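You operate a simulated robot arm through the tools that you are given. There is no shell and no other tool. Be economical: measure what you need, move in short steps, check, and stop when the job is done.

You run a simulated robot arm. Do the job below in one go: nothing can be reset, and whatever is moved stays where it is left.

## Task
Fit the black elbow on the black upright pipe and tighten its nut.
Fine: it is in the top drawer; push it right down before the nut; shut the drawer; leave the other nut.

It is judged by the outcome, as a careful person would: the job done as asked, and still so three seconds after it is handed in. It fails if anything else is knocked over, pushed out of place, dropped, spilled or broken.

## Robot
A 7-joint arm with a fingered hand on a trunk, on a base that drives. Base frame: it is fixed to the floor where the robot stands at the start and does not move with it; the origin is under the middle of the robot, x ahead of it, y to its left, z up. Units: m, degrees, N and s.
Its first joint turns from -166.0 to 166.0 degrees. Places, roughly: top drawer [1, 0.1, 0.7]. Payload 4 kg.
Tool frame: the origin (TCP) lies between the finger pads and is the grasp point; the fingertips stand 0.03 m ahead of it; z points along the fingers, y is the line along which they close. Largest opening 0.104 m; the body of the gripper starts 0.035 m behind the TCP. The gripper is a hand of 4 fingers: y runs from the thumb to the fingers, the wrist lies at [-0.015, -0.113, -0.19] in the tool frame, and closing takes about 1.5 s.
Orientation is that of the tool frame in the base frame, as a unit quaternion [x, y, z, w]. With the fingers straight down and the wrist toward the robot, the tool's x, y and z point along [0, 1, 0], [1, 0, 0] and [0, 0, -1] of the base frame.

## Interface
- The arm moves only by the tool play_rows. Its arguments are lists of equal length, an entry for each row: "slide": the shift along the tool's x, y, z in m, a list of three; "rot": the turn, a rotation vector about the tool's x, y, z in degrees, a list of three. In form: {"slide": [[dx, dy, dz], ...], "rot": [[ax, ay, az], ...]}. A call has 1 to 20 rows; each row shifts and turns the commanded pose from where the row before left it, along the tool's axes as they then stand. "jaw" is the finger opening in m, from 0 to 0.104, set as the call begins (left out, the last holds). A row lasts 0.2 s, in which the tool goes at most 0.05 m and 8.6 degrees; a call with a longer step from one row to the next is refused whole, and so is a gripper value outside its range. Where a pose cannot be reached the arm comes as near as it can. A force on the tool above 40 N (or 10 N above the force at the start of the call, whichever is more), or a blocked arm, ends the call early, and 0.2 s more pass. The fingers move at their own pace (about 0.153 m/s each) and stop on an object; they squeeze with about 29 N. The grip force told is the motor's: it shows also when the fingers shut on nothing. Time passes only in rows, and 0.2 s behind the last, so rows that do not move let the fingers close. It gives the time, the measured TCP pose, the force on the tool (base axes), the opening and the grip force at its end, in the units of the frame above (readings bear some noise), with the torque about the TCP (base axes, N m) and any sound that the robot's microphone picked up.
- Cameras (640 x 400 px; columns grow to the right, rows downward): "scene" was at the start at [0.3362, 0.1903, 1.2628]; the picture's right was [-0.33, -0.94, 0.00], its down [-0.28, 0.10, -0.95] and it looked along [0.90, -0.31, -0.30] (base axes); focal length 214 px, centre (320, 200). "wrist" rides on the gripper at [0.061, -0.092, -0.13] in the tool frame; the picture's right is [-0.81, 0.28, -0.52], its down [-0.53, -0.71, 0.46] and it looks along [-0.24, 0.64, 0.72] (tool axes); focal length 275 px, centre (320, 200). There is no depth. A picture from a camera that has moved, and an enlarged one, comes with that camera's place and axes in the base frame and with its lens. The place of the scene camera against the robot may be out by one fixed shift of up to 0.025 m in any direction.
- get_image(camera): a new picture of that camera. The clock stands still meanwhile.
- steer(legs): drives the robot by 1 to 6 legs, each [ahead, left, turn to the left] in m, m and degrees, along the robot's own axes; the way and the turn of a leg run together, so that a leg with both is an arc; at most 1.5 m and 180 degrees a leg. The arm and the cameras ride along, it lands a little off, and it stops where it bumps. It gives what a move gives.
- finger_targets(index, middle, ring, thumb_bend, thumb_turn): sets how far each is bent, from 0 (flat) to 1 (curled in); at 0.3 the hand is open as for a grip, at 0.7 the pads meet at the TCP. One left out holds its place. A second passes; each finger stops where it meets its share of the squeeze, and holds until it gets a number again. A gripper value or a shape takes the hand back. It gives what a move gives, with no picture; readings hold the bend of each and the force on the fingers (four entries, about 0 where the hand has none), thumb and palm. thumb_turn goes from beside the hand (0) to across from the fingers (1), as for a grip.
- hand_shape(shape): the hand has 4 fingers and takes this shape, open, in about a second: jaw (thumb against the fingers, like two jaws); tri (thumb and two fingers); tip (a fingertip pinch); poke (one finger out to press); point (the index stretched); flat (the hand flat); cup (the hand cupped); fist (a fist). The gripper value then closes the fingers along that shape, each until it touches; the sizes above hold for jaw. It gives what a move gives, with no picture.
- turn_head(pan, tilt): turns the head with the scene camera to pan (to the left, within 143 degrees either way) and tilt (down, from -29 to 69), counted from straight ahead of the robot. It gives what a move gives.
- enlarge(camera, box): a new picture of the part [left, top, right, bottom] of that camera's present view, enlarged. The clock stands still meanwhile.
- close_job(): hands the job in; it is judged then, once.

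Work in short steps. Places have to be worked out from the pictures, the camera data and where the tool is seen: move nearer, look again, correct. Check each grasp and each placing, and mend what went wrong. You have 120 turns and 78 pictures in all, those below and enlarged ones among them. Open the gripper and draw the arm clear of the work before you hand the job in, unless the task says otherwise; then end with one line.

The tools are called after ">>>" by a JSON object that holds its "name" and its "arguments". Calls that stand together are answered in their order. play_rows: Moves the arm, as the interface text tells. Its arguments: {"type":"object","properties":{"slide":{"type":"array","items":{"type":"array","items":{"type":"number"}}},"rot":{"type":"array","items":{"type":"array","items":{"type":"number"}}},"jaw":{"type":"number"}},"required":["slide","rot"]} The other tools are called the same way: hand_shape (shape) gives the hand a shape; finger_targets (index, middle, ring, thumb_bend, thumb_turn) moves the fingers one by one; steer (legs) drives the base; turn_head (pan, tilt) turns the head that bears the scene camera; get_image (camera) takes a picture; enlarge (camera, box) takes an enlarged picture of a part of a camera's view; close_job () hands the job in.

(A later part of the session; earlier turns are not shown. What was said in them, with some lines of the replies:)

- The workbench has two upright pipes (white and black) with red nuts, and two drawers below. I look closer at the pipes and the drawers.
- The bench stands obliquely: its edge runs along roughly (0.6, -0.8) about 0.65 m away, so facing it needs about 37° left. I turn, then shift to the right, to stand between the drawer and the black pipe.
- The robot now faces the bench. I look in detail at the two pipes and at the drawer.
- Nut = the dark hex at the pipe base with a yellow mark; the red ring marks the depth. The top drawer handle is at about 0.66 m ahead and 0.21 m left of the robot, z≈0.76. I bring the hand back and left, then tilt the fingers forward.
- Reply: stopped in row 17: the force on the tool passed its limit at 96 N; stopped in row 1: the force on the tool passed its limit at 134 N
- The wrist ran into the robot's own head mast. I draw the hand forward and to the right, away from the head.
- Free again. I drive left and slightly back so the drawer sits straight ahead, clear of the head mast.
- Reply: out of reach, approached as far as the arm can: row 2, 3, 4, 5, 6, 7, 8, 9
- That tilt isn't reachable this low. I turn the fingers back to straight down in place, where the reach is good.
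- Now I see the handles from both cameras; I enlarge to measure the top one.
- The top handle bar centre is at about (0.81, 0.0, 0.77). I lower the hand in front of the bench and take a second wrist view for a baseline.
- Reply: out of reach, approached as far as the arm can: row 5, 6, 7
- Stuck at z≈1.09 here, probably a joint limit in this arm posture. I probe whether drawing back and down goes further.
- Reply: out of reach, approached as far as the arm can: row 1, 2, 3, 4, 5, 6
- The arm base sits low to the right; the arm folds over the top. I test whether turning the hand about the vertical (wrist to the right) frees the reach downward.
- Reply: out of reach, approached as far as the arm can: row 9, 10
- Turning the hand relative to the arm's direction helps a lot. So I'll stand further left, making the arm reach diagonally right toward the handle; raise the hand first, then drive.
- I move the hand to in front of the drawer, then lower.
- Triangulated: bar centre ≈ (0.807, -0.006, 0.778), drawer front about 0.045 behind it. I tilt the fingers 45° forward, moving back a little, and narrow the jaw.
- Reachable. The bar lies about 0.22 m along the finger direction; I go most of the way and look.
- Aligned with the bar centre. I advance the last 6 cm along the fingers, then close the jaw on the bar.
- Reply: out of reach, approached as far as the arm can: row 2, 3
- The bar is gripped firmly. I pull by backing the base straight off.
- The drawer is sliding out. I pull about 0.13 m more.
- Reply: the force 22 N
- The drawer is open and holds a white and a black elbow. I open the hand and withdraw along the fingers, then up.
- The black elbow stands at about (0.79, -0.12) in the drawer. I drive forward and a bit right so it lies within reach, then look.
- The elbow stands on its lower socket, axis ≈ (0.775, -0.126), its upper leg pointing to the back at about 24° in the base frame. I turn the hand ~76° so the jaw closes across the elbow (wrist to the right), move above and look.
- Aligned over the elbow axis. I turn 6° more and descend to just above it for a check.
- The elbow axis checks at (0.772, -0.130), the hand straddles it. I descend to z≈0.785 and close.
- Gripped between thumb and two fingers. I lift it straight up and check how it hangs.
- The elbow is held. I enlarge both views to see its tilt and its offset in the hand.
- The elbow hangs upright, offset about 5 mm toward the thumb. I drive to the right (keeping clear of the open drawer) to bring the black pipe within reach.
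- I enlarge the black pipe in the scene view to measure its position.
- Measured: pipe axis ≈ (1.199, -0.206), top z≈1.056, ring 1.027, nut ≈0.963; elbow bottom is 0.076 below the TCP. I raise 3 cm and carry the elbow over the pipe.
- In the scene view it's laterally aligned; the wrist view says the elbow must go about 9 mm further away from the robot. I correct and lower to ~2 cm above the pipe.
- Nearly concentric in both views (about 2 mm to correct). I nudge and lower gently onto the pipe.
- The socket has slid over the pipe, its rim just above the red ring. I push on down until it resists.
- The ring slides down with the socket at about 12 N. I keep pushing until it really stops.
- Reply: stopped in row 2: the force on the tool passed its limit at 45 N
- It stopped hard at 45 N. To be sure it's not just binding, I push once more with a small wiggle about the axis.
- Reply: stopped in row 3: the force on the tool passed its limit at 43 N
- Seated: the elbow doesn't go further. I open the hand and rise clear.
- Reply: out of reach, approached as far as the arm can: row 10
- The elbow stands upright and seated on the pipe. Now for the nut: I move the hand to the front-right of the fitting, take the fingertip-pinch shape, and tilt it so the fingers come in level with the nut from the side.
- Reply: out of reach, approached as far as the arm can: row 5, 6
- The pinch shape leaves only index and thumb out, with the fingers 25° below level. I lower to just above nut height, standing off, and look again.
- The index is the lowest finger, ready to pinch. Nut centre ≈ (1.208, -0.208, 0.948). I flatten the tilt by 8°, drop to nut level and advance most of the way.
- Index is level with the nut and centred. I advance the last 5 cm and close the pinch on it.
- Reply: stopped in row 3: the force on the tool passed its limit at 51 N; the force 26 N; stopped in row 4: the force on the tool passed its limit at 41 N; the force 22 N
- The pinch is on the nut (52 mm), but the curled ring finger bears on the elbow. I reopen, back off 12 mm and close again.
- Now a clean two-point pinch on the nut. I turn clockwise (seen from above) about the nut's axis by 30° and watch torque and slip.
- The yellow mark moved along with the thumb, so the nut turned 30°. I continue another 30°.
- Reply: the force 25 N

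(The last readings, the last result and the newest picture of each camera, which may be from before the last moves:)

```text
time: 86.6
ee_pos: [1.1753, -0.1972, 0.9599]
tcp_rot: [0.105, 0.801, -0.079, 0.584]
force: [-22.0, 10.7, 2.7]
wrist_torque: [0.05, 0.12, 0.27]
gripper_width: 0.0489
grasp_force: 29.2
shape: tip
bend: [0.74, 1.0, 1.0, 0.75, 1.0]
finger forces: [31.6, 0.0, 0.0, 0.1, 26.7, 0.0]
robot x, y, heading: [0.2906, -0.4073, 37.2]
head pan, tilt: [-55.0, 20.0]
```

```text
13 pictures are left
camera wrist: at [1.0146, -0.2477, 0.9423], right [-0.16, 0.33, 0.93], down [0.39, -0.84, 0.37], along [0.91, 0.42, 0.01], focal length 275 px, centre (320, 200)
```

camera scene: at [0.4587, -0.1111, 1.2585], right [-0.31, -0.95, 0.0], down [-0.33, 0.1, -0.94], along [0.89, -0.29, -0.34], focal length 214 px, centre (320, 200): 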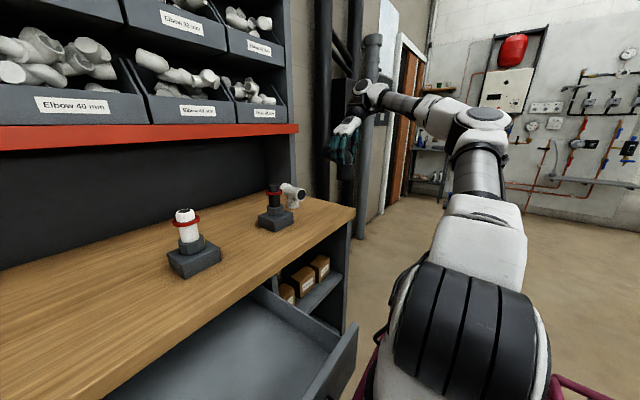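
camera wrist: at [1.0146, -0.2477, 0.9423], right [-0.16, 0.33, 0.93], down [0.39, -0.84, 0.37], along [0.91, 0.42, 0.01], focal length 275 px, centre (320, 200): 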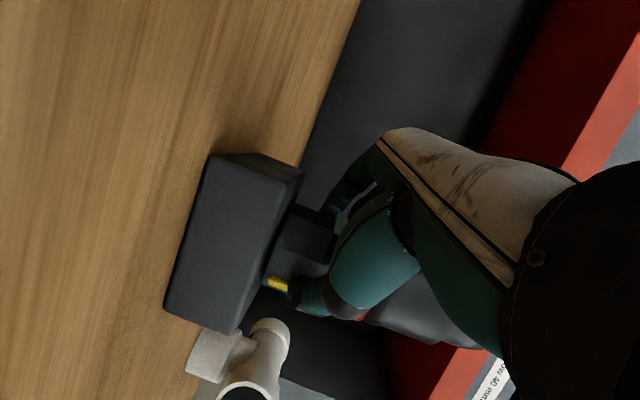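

The nut has followed through 60°. I try another 20° on this stroke, easing the inward pressure slightly.

>>> {"name": "play_rows", "arguments": {"slide": [[0, 0.003, -0.001], [0, 0.003, -0.001], [0, 0.003, 0], [0, 0.003, 0], [0, 0, 0]], "rot": [[4.78, 0, 1.45], [4.78, 0, 1.45], [4.78, 0, 1.45], [4.78, 0, 1.45], [0, 0, 0]]}}

```text
time: 87.8
ee_pos: [1.1792, -0.1857, 0.961]
tcp_rot: [0.242, 0.77, -0.183, 0.562]
force: [-15.2, 14.5, 0.5]
wrist_torque: [0.05, 0.11, 0.24]
gripper_width: 0.0489
grasp_force: 28.9
shape: tip
bend: [0.74, 1.0, 1.0, 0.75, 1.0]
finger forces: [30.6, 0.0, 0.1, 0.0, 27.1, 0.1]
robot x, y, heading: [0.2891, -0.4054, 37.1]
head pan, tilt: [-55.0, 20.0]
```

Torque is still low, so the nut is still running. I go on another 20°.

>>> {"name": "play_rows", "arguments": {"slide": [[0, 0.003, -0.0005], [0, 0.003, -0.0005], [0, 0.003, 0], [0, 0.003, 0], [0, 0, 0]], "rot": [[4.78, 0, 1.45], [4.78, 0, 1.45], [4.78, 0, 1.45], [4.78, 0, 1.45], [0, 0, 0]]}}

>>> {"name": "enlarge", "arguments": {"camera": "scene", "box": [220, 120, 360, 230]}}

```text
time: 89.0
ee_pos: [1.1875, -0.1744, 0.9608]
tcp_rot: [0.369, 0.717, -0.278, 0.522]
force: [-11.2, 27.2, 0.8]
wrist_torque: [0.29, 0.03, 1.24]
gripper_width: 0.046
grasp_force: 28.7
shape: tip
bend: [0.75, 1.0, 1.0, 0.74, 1.0]
finger forces: [40.6, 0.0, 0.1, 0.0, 20.2, 0.1]
robot x, y, heading: [0.2896, -0.4048, 37.2]
head pan, tilt: [-55.0, 20.0]
```

```text
3.64 times, centred on (290, 175) of scene
camera zoom: at [0.4577, -0.1104, 1.2583], right [-0.31, -0.95, 0.0], down [-0.33, 0.1, -0.94], along [0.89, -0.29, -0.34], focal length 780 px, centre (429, 291)
```

zoom: 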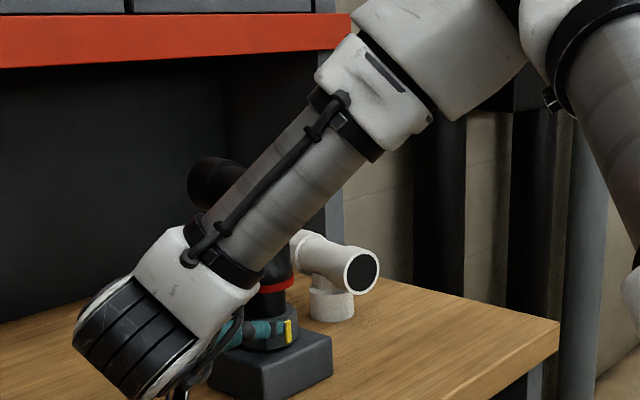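

Torque jumped to 1.24 N m after about 95°: the nut is biting. One more small turn to confirm it's tight.

>>> {"name": "play_rows", "arguments": {"slide": [[0, 0.002, 0], [0, 0.002, 0], [0, 0, 0]], "rot": [[3.3, 0, 1.0], [3.3, 0, 1.0], [0, 0, 0]]}}

>>> {"name": "enlarge", "arguments": {"camera": "scene", "box": [220, 120, 360, 230]}}

```text
time: 89.8
ee_pos: [1.1888, -0.1716, 0.9621]
tcp_rot: [0.411, 0.693, -0.31, 0.505]
force: [-13.2, 35.8, -0.5]
wrist_torque: [0.29, 0.01, 1.73]
gripper_width: 0.0457
grasp_force: 28.7
shape: tip
bend: [0.76, 1.0, 1.0, 0.74, 1.0]
finger forces: [46.6, 0.0, 0.0, 0.0, 21.1, 0.0]
robot x, y, heading: [0.2895, -0.4098, 37.2]
head pan, tilt: [-55.0, 20.0]
```

```text
3.64 times, centred on (290, 175) of scene
camera zoom: at [0.4576, -0.1101, 1.2583], right [-0.31, -0.95, 0.0], down [-0.33, 0.1, -0.94], along [0.89, -0.29, -0.34], focal length 780 px, centre (429, 291)
```

zoom: 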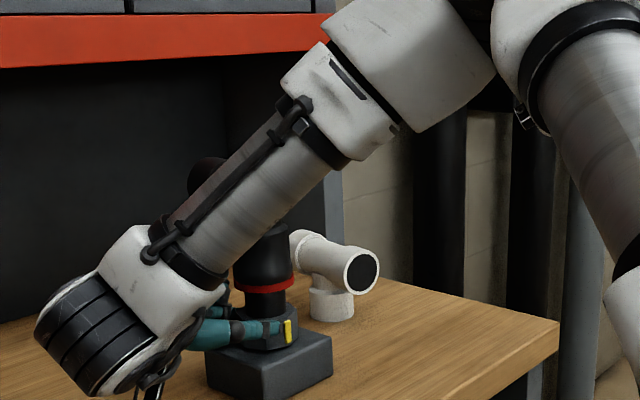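

The mark no longer moves while torque rises to 1.7 N m: the nut is tight. I open the fingers and swing back along the same arc (away from the white pipe).

>>> {"name": "play_rows", "arguments": {"slide": [[0, 0, 0], [0, 0, 0], [0, 0, 0], [0, 0, -0.01], [0, 0, 0]], "rot": [[0, 0, 0], [0, 0, 0], [0, 0, 0], [0, 0, 0], [0, 0, 0]], "jaw": 0.104}}

>>> {"name": "play_rows", "arguments": {"slide": [[0, -0.0044, 0], [0, -0.0044, 0], [0, -0.0044, 0], [0, -0.0044, 0], [0, -0.0044, 0], [0, -0.0044, 0], [0, -0.0044, 0], [0, -0.0044, 0], [0, -0.0044, 0], [0, -0.0044, 0], [0, -0.0044, 0], [0, -0.0044, 0]], "rot": [[-4.78, 0, -1.45], [-4.78, 0, -1.45], [-4.78, 0, -1.45], [-4.78, 0, -1.45], [-4.78, 0, -1.45], [-4.78, 0, -1.45], [-4.78, 0, -1.45], [-4.78, 0, -1.45], [-4.78, 0, -1.45], [-4.78, 0, -1.45], [-4.78, 0, -1.45], [-4.78, 0, -1.45]]}}

```text
time: 91.0
ee_pos: [1.1859, -0.1677, 0.9647]
tcp_rot: [0.413, 0.692, -0.312, 0.504]
force: [0.3, 0.5, 0.3]
wrist_torque: [0.01, 0.01, 0.04]
gripper_width: 0.1037
grasp_force: 0.0
shape: tip
bend: [0.3, 0.98, 0.99, 0.3, 0.98]
finger forces: [0.0, 0.1, 0.0, 0.1, 0.1, 0.1]
robot x, y, heading: [0.2868, -0.4078, 37.2]
head pan, tilt: [-55.0, 20.0]
```

```text
time: 93.6
ee_pos: [1.1575, -0.2069, 0.9643]
tcp_rot: [0.014, 0.808, -0.01, 0.589]
force: [0.6, -0.1, 0.1]
wrist_torque: [0.0, 0.02, -0.03]
gripper_width: 0.1034
grasp_force: 0.2
shape: tip
bend: [0.3, 0.98, 0.99, 0.3, 0.98]
finger forces: [0.0, 0.0, 0.0, 0.0, 0.0, 0.1]
robot x, y, heading: [0.29, -0.4052, 37.2]
head pan, tilt: [-55.0, 20.0]
```

Swung back with no contact. I retreat straight out toward the robot and up, then check the fitting.

>>> {"name": "play_rows", "arguments": {"slide": [[0, 0, -0.03], [0, 0, -0.04], [0, 0, -0.04], [-0.01, 0, -0.04], [-0.04, 0, -0.01], [-0.04, 0, 0], [-0.04, 0, 0], [0, 0, 0]], "rot": [[0, 0, 0], [0, 0, 0], [0, 0, 0], [0, 0, 0], [0, 0, 0], [0, 0, 0], [0, 0, 0], [0, 0, 0]]}}

>>> {"name": "get_image", "arguments": {"camera": "scene"}}

```text
time: 95.4
ee_pos: [1.0779, -0.202, 1.1446]
tcp_rot: [0.016, 0.809, -0.011, 0.588]
force: [0.1, 0.5, -0.2]
wrist_torque: [0.03, 0.01, 0.02]
gripper_width: 0.1036
grasp_force: 0.0
shape: tip
bend: [0.3, 0.98, 0.99, 0.3, 0.98]
finger forces: [0.0, 0.0, 0.0, 0.0, 0.0, 0.1]
out of reach, approached as far as the arm can: row 4
robot x, y, heading: [0.2875, -0.4127, 37.3]
head pan, tilt: [-55.0, 20.0]
```

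```text
10 pictures are left
camera scene: at [0.4582, -0.1116, 1.2585], right [-0.31, -0.95, 0.0], down [-0.33, 0.1, -0.94], along [0.89, -0.29, -0.34], focal length 214 px, centre (320, 200)
```

scene: 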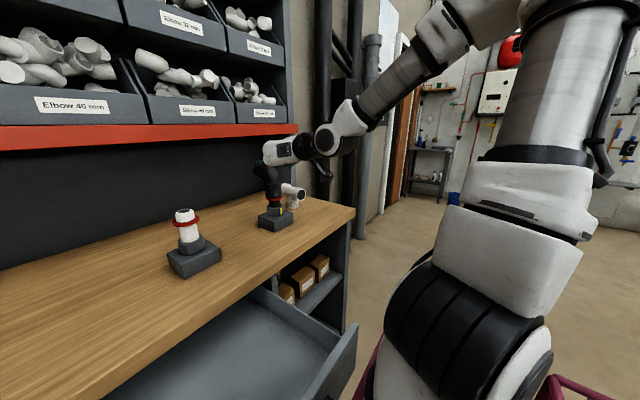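

The elbow and nut look right. Now the drawer: I back off from the bench, then drive left to where I released the handle.

>>> {"name": "steer", "arguments": {"legs": [[-0.34, 0, 0], [0, 0.55, 0]]}}

>>> {"name": "hand_shape", "arguments": {"shape": "jaw"}}

>>> {"name": "play_rows", "arguments": {"slide": [[0, 0, 0], [0, 0, 0], [0, 0, 0], [0, 0, 0], [0, 0, 0], [0, 0, 0], [0, 0, 0], [0, 0, 0], [0, 0, 0], [0, 0, 0], [0, 0, 0], [0, 0, 0], [0, 0, 0], [0, 0, 0], [0, 0, 0], [0, 0, 0], [0, 0, 0]], "rot": [[0, 8.1, 0], [0, 8.1, 0], [0, 8.1, 0], [0, 8.1, 0], [0, 8.1, 0], [0, 8.1, 0], [0, 8.1, 0], [0, 8.1, 0], [0, 8.1, 0], [0, 0, 7.2], [0, 0, 7.2], [0, 0, 7.2], [0, 0, 7.2], [0, 0, 7.2], [0, 0, 7.2], [0, 0, 7.2], [0, 0, 0]]}}

```text
time: 100.4
ee_pos: [0.4729, 0.0283, 1.1447]
tcp_rot: [0.014, 0.808, -0.01, 0.588]
force: [0.4, 0.9, -0.2]
wrist_torque: [-0.02, 0.04, -0.02]
gripper_width: 0.104
grasp_force: 0.1
shape: tip
bend: [0.3, 0.98, 0.99, 0.3, 0.98]
finger forces: [0.0, 0.0, 0.1, 0.0, 0.0, 0.0]
robot x, y, heading: [-0.3135, -0.1807, 37.6]
head pan, tilt: [-55.0, 20.0]
```

```text
time: 101.3
ee_pos: [0.4728, 0.028, 1.1449]
tcp_rot: [0.014, 0.808, -0.01, 0.589]
force: [-0.4, 0.0, 0.3]
wrist_torque: [-0.01, 0.02, 0.03]
gripper_width: 0.1038
grasp_force: 0.2
shape: jaw
bend: [0.3, 0.3, 0.3, 0.3, 0.98]
finger forces: [0.0, 0.0, 0.0, 0.0, 0.1, 0.0]
robot x, y, heading: [-0.311, -0.1848, 37.5]
head pan, tilt: [-55.0, 20.0]
```

```text
time: 104.9
ee_pos: [0.473, 0.0275, 1.1459]
tcp_rot: [0.44, 0.898, -0.002, -0.006]
force: [-0.6, -0.1, -0.4]
wrist_torque: [-0.01, 0.0, -0.02]
gripper_width: 0.1038
grasp_force: 0.0
shape: jaw
bend: [0.3, 0.3, 0.3, 0.3, 0.98]
finger forces: [0.0, 0.1, 0.1, 0.0, 0.0, 0.1]
robot x, y, heading: [-0.3122, -0.1807, 37.6]
head pan, tilt: [-55.0, 20.0]
```

The base is back within 5 mm of its earlier spot. I retrace the earlier hand path: over to (0.49, -0.26), down, tilt 42.5°, and down to the pre-grasp pose.

>>> {"name": "play_rows", "arguments": {"slide": [[-0.0402, -0.0277, 0], [-0.0402, -0.0277, 0], [-0.0402, -0.0277, 0], [-0.0402, -0.0277, 0], [-0.0402, -0.0277, 0], [-0.0402, -0.0277, 0], [0, 0, 0.035], [0, 0, 0.033], [0, 0, 0], [0, 0, 0], [0, 0, 0], [0, 0, 0], [0, 0, 0], [0, -0.03, 0.03], [0, -0.03, 0.03], [0, -0.03, 0.03], [0, -0.03, 0.03], [0, 0, 0]], "rot": [[0, 0, 0], [0, 0, 0], [0, 0, 0], [0, 0, 0], [0, 0, 0], [0, 0, 0], [0, 0, 0], [0, 0, 0], [-8.5, 0, 0], [-8.5, 0, 0], [-8.5, 0, 0], [-8.5, 0, 0], [-8.5, 0, 0], [0, 0, 0], [0, 0, 0], [0, 0, 0], [0, 0, 0], [0, 0, 0]], "jaw": 0.07}}

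>>> {"name": "get_image", "arguments": {"camera": "wrist"}}

```text
time: 108.7
ee_pos: [0.4803, -0.269, 0.905]
tcp_rot: [0.412, 0.838, 0.323, 0.154]
force: [-0.6, 0.1, -0.1]
wrist_torque: [0.0, -0.01, -0.01]
gripper_width: 0.0704
grasp_force: 0.0
shape: jaw
bend: [0.28, 0.38, 0.35, 0.6, 0.99]
finger forces: [0.0, 0.0, 0.0, 0.1, 0.0, 0.0]
robot x, y, heading: [-0.3094, -0.1861, 37.5]
head pan, tilt: [-55.0, 20.0]
```

```text
9 pictures are left
camera wrist: at [0.3205, -0.3155, 0.9416], right [0.39, -0.73, 0.56], down [0.14, -0.55, -0.82], along [0.91, 0.4, -0.11], focal length 275 px, centre (320, 200)
```

wrist: 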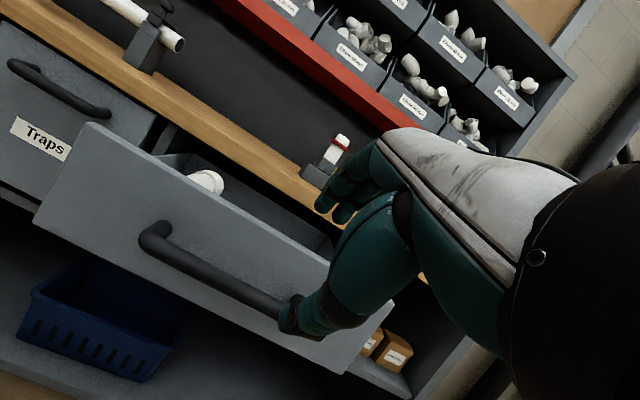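

The bar's left end appears exactly where expected. I advance 0.17 m along the fingers and close on the bar.

>>> {"name": "play_rows", "arguments": {"slide": [[0.0037, 0.0065, 0.02], [0, 0, 0.035], [0, 0, 0.035], [0, 0, 0.03], [0, 0, 0.02], [0, 0, 0.02], [0, 0, 0.012], [0, 0, 0]], "rot": [[0, 0, 0], [0, 0, 0], [0, 0, 0], [0, 0, 0], [0, 0, 0], [0, 0, 0], [0, 0, 0], [0, 0, 0]]}}

>>> {"name": "play_rows", "arguments": {"slide": [[0, 0, 0], [0, 0, 0], [0, 0, 0], [0, 0, 0], [0, 0, 0], [0, 0, 0], [0, 0, 0]], "rot": [[0, 0, 0], [0, 0, 0], [0, 0, 0], [0, 0, 0], [0, 0, 0], [0, 0, 0], [0, 0, 0]], "jaw": 0.0}}

>>> {"name": "get_image", "arguments": {"camera": "wrist"}}

```text
time: 110.5
ee_pos: [0.5749, -0.1955, 0.7837]
tcp_rot: [0.411, 0.839, 0.324, 0.151]
force: [0.7, 0.7, -1.0]
wrist_torque: [-0.01, 0.0, -0.01]
gripper_width: 0.0704
grasp_force: 0.0
shape: jaw
bend: [0.28, 0.38, 0.35, 0.6, 0.99]
finger forces: [0.0, 0.0, 0.1, 0.0, 0.0, 0.0]
out of reach, approached as far as the arm can: row 7
robot x, y, heading: [-0.3139, -0.1794, 37.8]
head pan, tilt: [-55.0, 20.0]
```

```text
time: 112.1
ee_pos: [0.5741, -0.196, 0.7864]
tcp_rot: [0.411, 0.839, 0.324, 0.152]
force: [1.1, -0.6, 23.8]
wrist_torque: [0.36, -0.71, -0.02]
gripper_width: 0.0089
grasp_force: 28.8
shape: jaw
bend: [0.74, 0.55, 0.72, 0.68, 1.0]
finger forces: [18.9, 11.9, 2.9, 0.0, 0.0, 0.0]
robot x, y, heading: [-0.3119, -0.1841, 37.5]
head pan, tilt: [-55.0, 20.0]
```

```text
8 pictures are left
camera wrist: at [0.4146, -0.2445, 0.8217], right [0.39, -0.73, 0.56], down [0.15, -0.55, -0.82], along [0.91, 0.4, -0.11], focal length 275 px, centre (320, 200)
```

wrist: 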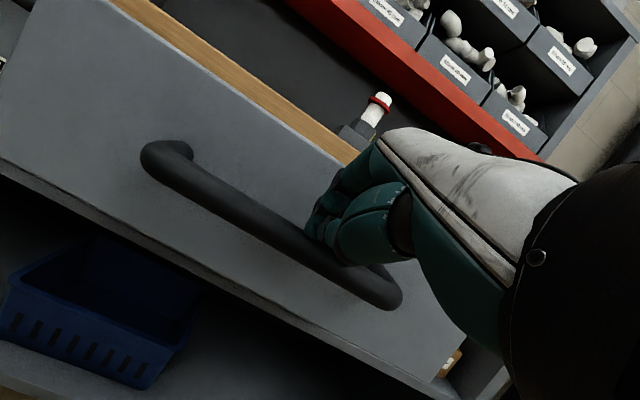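

The thumb closed above the bar instead of under it. I reopen, back off, move the base 2 cm forward for reach, and regrasp slightly lower.

>>> {"name": "play_rows", "arguments": {"slide": [[0, 0, 0], [0, 0, 0], [0, 0, 0], [0, 0, 0], [0, 0, -0.03], [0, 0, -0.03], [0, 0, 0]], "rot": [[0, 0, 0], [0, 0, 0], [0, 0, 0], [0, 0, 0], [0, 0, 0], [0, 0, 0], [0, 0, 0]], "jaw": 0.075}}

>>> {"name": "steer", "arguments": {"legs": [[0.02, 0, 0]]}}

```text
time: 113.7
ee_pos: [0.5422, -0.222, 0.8289]
tcp_rot: [0.412, 0.838, 0.323, 0.154]
force: [-0.2, 0.2, 0.7]
wrist_torque: [0.01, 0.01, -0.01]
gripper_width: 0.0751
grasp_force: 0.0
shape: jaw
bend: [0.27, 0.37, 0.34, 0.57, 0.99]
finger forces: [0.0, 0.0, 0.0, 0.0, 0.0, 0.0]
robot x, y, heading: [-0.3128, -0.1837, 37.6]
head pan, tilt: [-55.0, 20.0]
```

```text
time: 114.5
ee_pos: [0.5584, -0.2095, 0.8293]
tcp_rot: [0.412, 0.838, 0.323, 0.154]
force: [0.3, 0.6, 0.5]
wrist_torque: [-0.01, 0.0, -0.05]
gripper_width: 0.0747
grasp_force: 0.1
shape: jaw
bend: [0.27, 0.37, 0.34, 0.57, 0.99]
finger forces: [0.0, 0.0, 0.0, 0.1, 0.0, 0.0]
robot x, y, heading: [-0.2945, -0.1703, 37.6]
head pan, tilt: [-55.0, 20.0]
```

Now I shift down a bit across the jaw, advance and close again.

>>> {"name": "play_rows", "arguments": {"slide": [[0.002, -0.0188, 0], [0, 0, 0.02], [0, 0, 0.02], [0, 0, 0.0175], [0, 0, 0]], "rot": [[0, 0, 0], [0, 0, 0], [0, 0, 0], [0, 0, 0], [0, 0, 0]]}}

>>> {"name": "play_rows", "arguments": {"slide": [[0, 0, 0], [0, 0, 0], [0, 0, 0], [0, 0, 0], [0, 0, 0], [0, 0, 0], [0, 0, 0]], "rot": [[0, 0, 0], [0, 0, 0], [0, 0, 0], [0, 0, 0], [0, 0, 0], [0, 0, 0], [0, 0, 0]], "jaw": 0.0}}

```text
time: 115.7
ee_pos: [0.5763, -0.1942, 0.7743]
tcp_rot: [0.41, 0.839, 0.324, 0.151]
force: [0.2, -0.6, -0.5]
wrist_torque: [-0.01, -0.01, -0.01]
gripper_width: 0.075
grasp_force: 0.0
shape: jaw
bend: [0.27, 0.37, 0.34, 0.57, 0.99]
finger forces: [0.0, 0.1, 0.0, 0.0, 0.0, 0.1]
robot x, y, heading: [-0.2934, -0.1681, 37.5]
head pan, tilt: [-55.0, 20.0]
```

```text
time: 117.3
ee_pos: [0.5757, -0.1935, 0.775]
tcp_rot: [0.411, 0.839, 0.324, 0.152]
force: [-0.2, -1.1, 5.6]
wrist_torque: [0.1, -0.23, 0.05]
gripper_width: 0.0169
grasp_force: 28.8
shape: jaw
bend: [0.74, 0.45, 0.44, 0.46, 1.0]
finger forces: [13.8, 7.3, 3.3, 0.1, 18.3, 0.0]
robot x, y, heading: [-0.2964, -0.1721, 37.6]
head pan, tilt: [-55.0, 20.0]
```

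Good grip on the bar. I drive forward to push the drawer shut, first most of the way.

>>> {"name": "steer", "arguments": {"legs": [[0.26, 0, 0]]}}

```text
time: 119.1
ee_pos: [0.7816, -0.0358, 0.7776]
tcp_rot: [0.41, 0.838, 0.326, 0.153]
force: [6.6, -1.2, 24.6]
wrist_torque: [0.37, -0.95, -0.09]
gripper_width: 0.0162
grasp_force: 29.2
shape: jaw
bend: [0.75, 0.45, 0.45, 0.58, 1.0]
finger forces: [17.2, 9.8, 6.4, 0.0, 0.0, 0.0]
robot x, y, heading: [-0.0889, -0.0106, 37.4]
head pan, tilt: [-55.0, 20.0]
```

About 2 cm to go; I push on until it stops.

>>> {"name": "steer", "arguments": {"legs": [[0.025, 0, 0]]}}

>>> {"name": "get_image", "arguments": {"camera": "wrist"}}

```text
time: 119.9
ee_pos: [0.8026, -0.021, 0.7761]
tcp_rot: [0.411, 0.838, 0.325, 0.152]
force: [1.1, 0.5, 0.2]
wrist_torque: [0.01, -0.02, -0.01]
gripper_width: 0.0123
grasp_force: 28.6
shape: jaw
bend: [0.75, 0.51, 0.48, 0.58, 1.0]
finger forces: [0.0, 2.2, 0.0, 0.0, 0.0, 0.0]
robot x, y, heading: [-0.0698, 0.0054, 37.3]
head pan, tilt: [-55.0, 20.0]
```

```text
7 pictures are left
camera wrist: at [0.6437, -0.0685, 0.812], right [0.39, -0.73, 0.56], down [0.15, -0.55, -0.82], along [0.91, 0.4, -0.11], focal length 275 px, centre (320, 200)
```

wrist: 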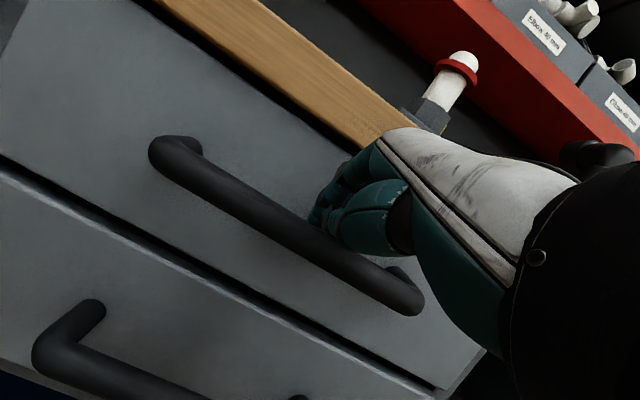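

Looks flush again, with the hand lying loosely on the bar. I open, and push slightly once more with the closed hand to be sure it's home.

>>> {"name": "play_rows", "arguments": {"slide": [[0, 0.003, 0.003], [0, 0.003, 0.003], [0, 0.003, 0.003], [0, 0, 0]], "rot": [[0, 0, 0], [0, 0, 0], [0, 0, 0], [0, 0, 0]]}}

>>> {"name": "enlarge", "arguments": {"camera": "wrist", "box": [0, 100, 460, 400]}}

```text
time: 120.9
ee_pos: [0.8131, -0.0129, 0.775]
tcp_rot: [0.409, 0.839, 0.326, 0.151]
force: [0.4, -0.4, 0.4]
wrist_torque: [-0.01, -0.01, 0.02]
gripper_width: 0.0116
grasp_force: 28.8
shape: jaw
bend: [0.75, 0.52, 0.48, 0.58, 1.0]
finger forces: [0.0, 0.0, 0.0, 0.0, 0.0, 0.0]
robot x, y, heading: [-0.0705, 0.0023, 37.3]
head pan, tilt: [-55.0, 20.0]
```

```text
1.33 times, centred on (230, 250) of wrist
camera zoom: at [0.654, -0.0621, 0.8118], right [0.4, -0.73, 0.56], down [0.15, -0.55, -0.82], along [0.91, 0.41, -0.11], focal length 367 px, centre (440, 133)
```

zoom: 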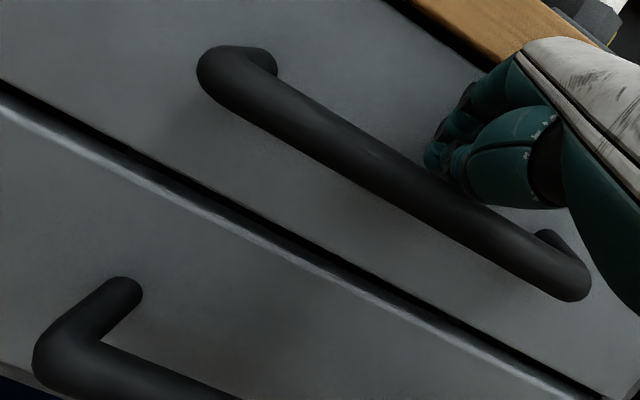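

No contact yet; I continue forward in small steps until the knuckles press the drawer front.

>>> {"name": "play_rows", "arguments": {"slide": [[0, 0.003, 0.003], [0, 0.003, 0.003], [0, 0.003, 0.003], [0, 0.003, 0.003], [0, 0.003, 0.003], [0, 0, 0]], "rot": [[0, 0, 0], [0, 0, 0], [0, 0, 0], [0, 0, 0], [0, 0, 0], [0, 0, 0]]}}

```text
time: 121.9
ee_pos: [0.8234, -0.0065, 0.7764]
tcp_rot: [0.41, 0.839, 0.325, 0.15]
force: [-18.6, -7.9, 3.0]
wrist_torque: [0.15, -0.37, -0.07]
gripper_width: 0.0098
grasp_force: 28.4
shape: jaw
bend: [0.75, 0.55, 0.5, 0.57, 1.0]
finger forces: [0.0, 10.6, 6.2, 0.0, 0.0, 0.0]
robot x, y, heading: [-0.0725, 0.003, 37.1]
head pan, tilt: [-55.0, 20.0]
stopped in row 4: the force on the tool passed its limit at 43 N (the readings are from after the stop); the commanded pose is now the measured one
```

43 N against the front: the drawer is home. I back out the way I came, then away.

>>> {"name": "play_rows", "arguments": {"slide": [[0, -0.007, -0.007], [0, -0.007, -0.007], [0, -0.007, -0.007], [0, 0, -0.03], [0, 0, -0.04], [0, 0, -0.04], [0, 0, -0.04], [0, 0, 0]], "rot": [[0, 0, 0], [0, 0, 0], [0, 0, 0], [0, 0, 0], [0, 0, 0], [0, 0, 0], [0, 0, 0], [0, 0, 0]]}}

>>> {"name": "steer", "arguments": {"legs": [[-0.15, 0, 0]]}}

>>> {"name": "play_rows", "arguments": {"slide": [[0, 0.03, -0.03], [0, 0.03, -0.03], [0, 0.03, -0.03], [0, 0.03, -0.03], [0, 0, 0], [0, 0, 0], [0, 0, 0]], "rot": [[0, 0, 0], [0, 0, 0], [0, 0, 0], [0, 0, 0], [0, 0, 0], [0, 0, 0], [0, 0, 0]], "jaw": 0.104}}

>>> {"name": "turn_head", "arguments": {"pan": -35, "tilt": 25}}

>>> {"name": "get_image", "arguments": {"camera": "scene"}}

```text
time: 123.7
ee_pos: [0.7246, -0.0886, 0.8886]
tcp_rot: [0.409, 0.839, 0.326, 0.15]
force: [0.5, 0.1, -0.6]
wrist_torque: [0.02, -0.01, 0.0]
gripper_width: 0.0114
grasp_force: 29.1
shape: jaw
bend: [0.75, 0.52, 0.48, 0.57, 1.0]
finger forces: [0.1, 0.1, 0.0, 0.0, 0.1, 0.0]
robot x, y, heading: [-0.0662, 0.0049, 37.1]
head pan, tilt: [-55.0, 20.0]
```

```text
time: 125.1
ee_pos: [0.6057, -0.1798, 0.8886]
tcp_rot: [0.409, 0.839, 0.326, 0.149]
force: [0.0, -0.3, 1.2]
wrist_torque: [0.0, 0.01, -0.01]
gripper_width: 0.0111
grasp_force: 28.9
shape: jaw
bend: [0.75, 0.52, 0.48, 0.57, 1.0]
finger forces: [0.0, 0.0, 0.0, 0.0, 0.0, 0.0]
robot x, y, heading: [-0.1888, -0.0814, 37.7]
head pan, tilt: [-55.0, 20.0]
```

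```text
time: 126.7
ee_pos: [0.615, -0.1748, 1.0591]
tcp_rot: [0.409, 0.84, 0.326, 0.149]
force: [0.8, -0.4, 0.1]
wrist_torque: [0.02, 0.0, 0.0]
gripper_width: 0.1038
grasp_force: 0.0
shape: jaw
bend: [0.3, 0.3, 0.3, 0.3, 0.98]
finger forces: [0.0, 0.0, 0.0, 0.1, 0.0, 0.0]
robot x, y, heading: [-0.1893, -0.0882, 37.5]
head pan, tilt: [-55.0, 20.0]
```

```text
time: 127.5
ee_pos: [0.6141, -0.1754, 1.0592]
tcp_rot: [0.408, 0.839, 0.326, 0.149]
force: [0.0, -0.8, 0.2]
wrist_torque: [0.0, -0.03, 0.0]
gripper_width: 0.1036
grasp_force: 0.1
shape: jaw
bend: [0.3, 0.3, 0.3, 0.3, 0.98]
finger forces: [0.1, 0.0, 0.0, 0.0, 0.0, 0.0]
robot x, y, heading: [-0.1877, -0.0875, 37.4]
head pan, tilt: [-35.0, 25.0]
```

```text
5 pictures are left
camera scene: at [-0.0192, 0.2417, 1.2504], right [0.04, -1.0, 0.0], down [-0.42, -0.02, -0.91], along [0.91, 0.04, -0.42], focal length 214 px, centre (320, 200)
```

scene: 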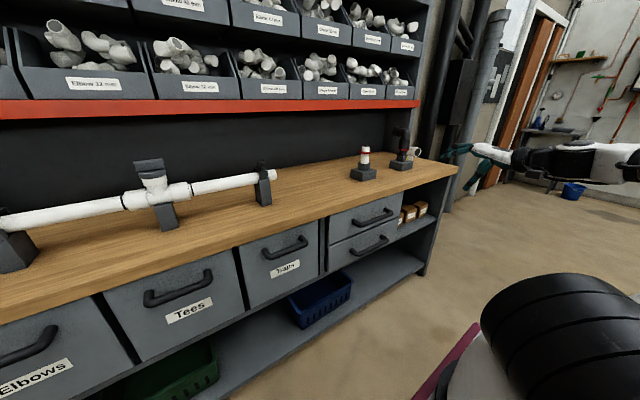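

The drawer is shut; I check the fitting and the drawer one last time, enlarged.

>>> {"name": "enlarge", "arguments": {"camera": "scene", "box": [310, 110, 470, 270]}}

>>> {"name": "enlarge", "arguments": {"camera": "scene", "box": [340, 120, 430, 190]}}

```text
2.50 times, centred on (390, 190) of scene
camera zoom: at [-0.0192, 0.2417, 1.2504], right [0.04, -1.0, 0.0], down [-0.42, -0.02, -0.91], along [0.91, 0.04, -0.42], focal length 536 px, centre (145, 225)
```

zoom: 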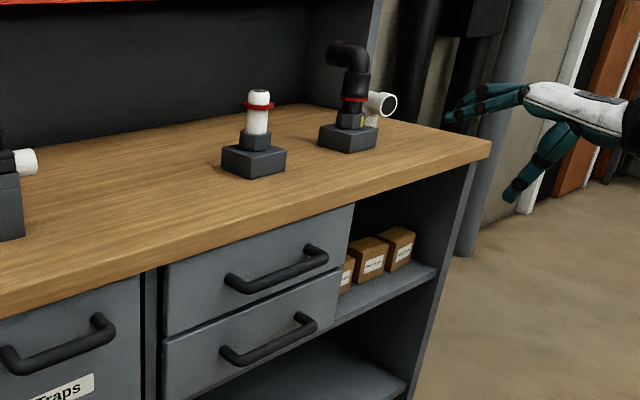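

```text
5.71 times, centred on (385, 155) of scene
camera zoom: at [-0.0192, 0.2417, 1.2504], right [0.04, -1.0, 0.0], down [-0.42, -0.02, -0.91], along [0.91, 0.04, -0.42], focal length 1226 px, centre (-51, 457)
```

zoom: 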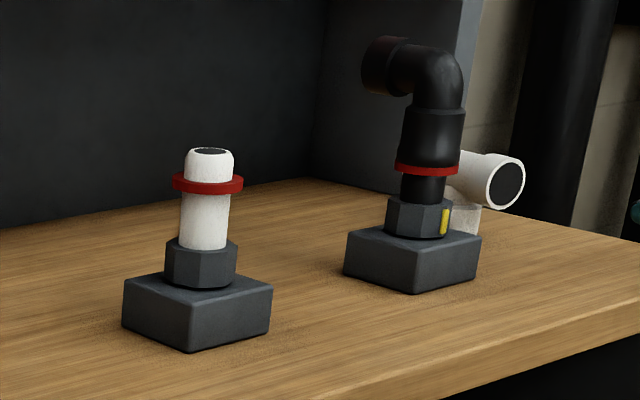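

The elbow is seated down on its ring, the nut mark has turned about 95°, the drawer is flush, and everything else is undisturbed. The hand is open and clear, so I hand in.

>>> {"name": "close_job", "arguments": {}}

```text
The job is handed in.
```

The black elbow is on the black upright pipe and pushed right down. Its nut is tight after about 95° clockwise, when it stopped turning. The top drawer is shut and the white pipe's nut is untouched.
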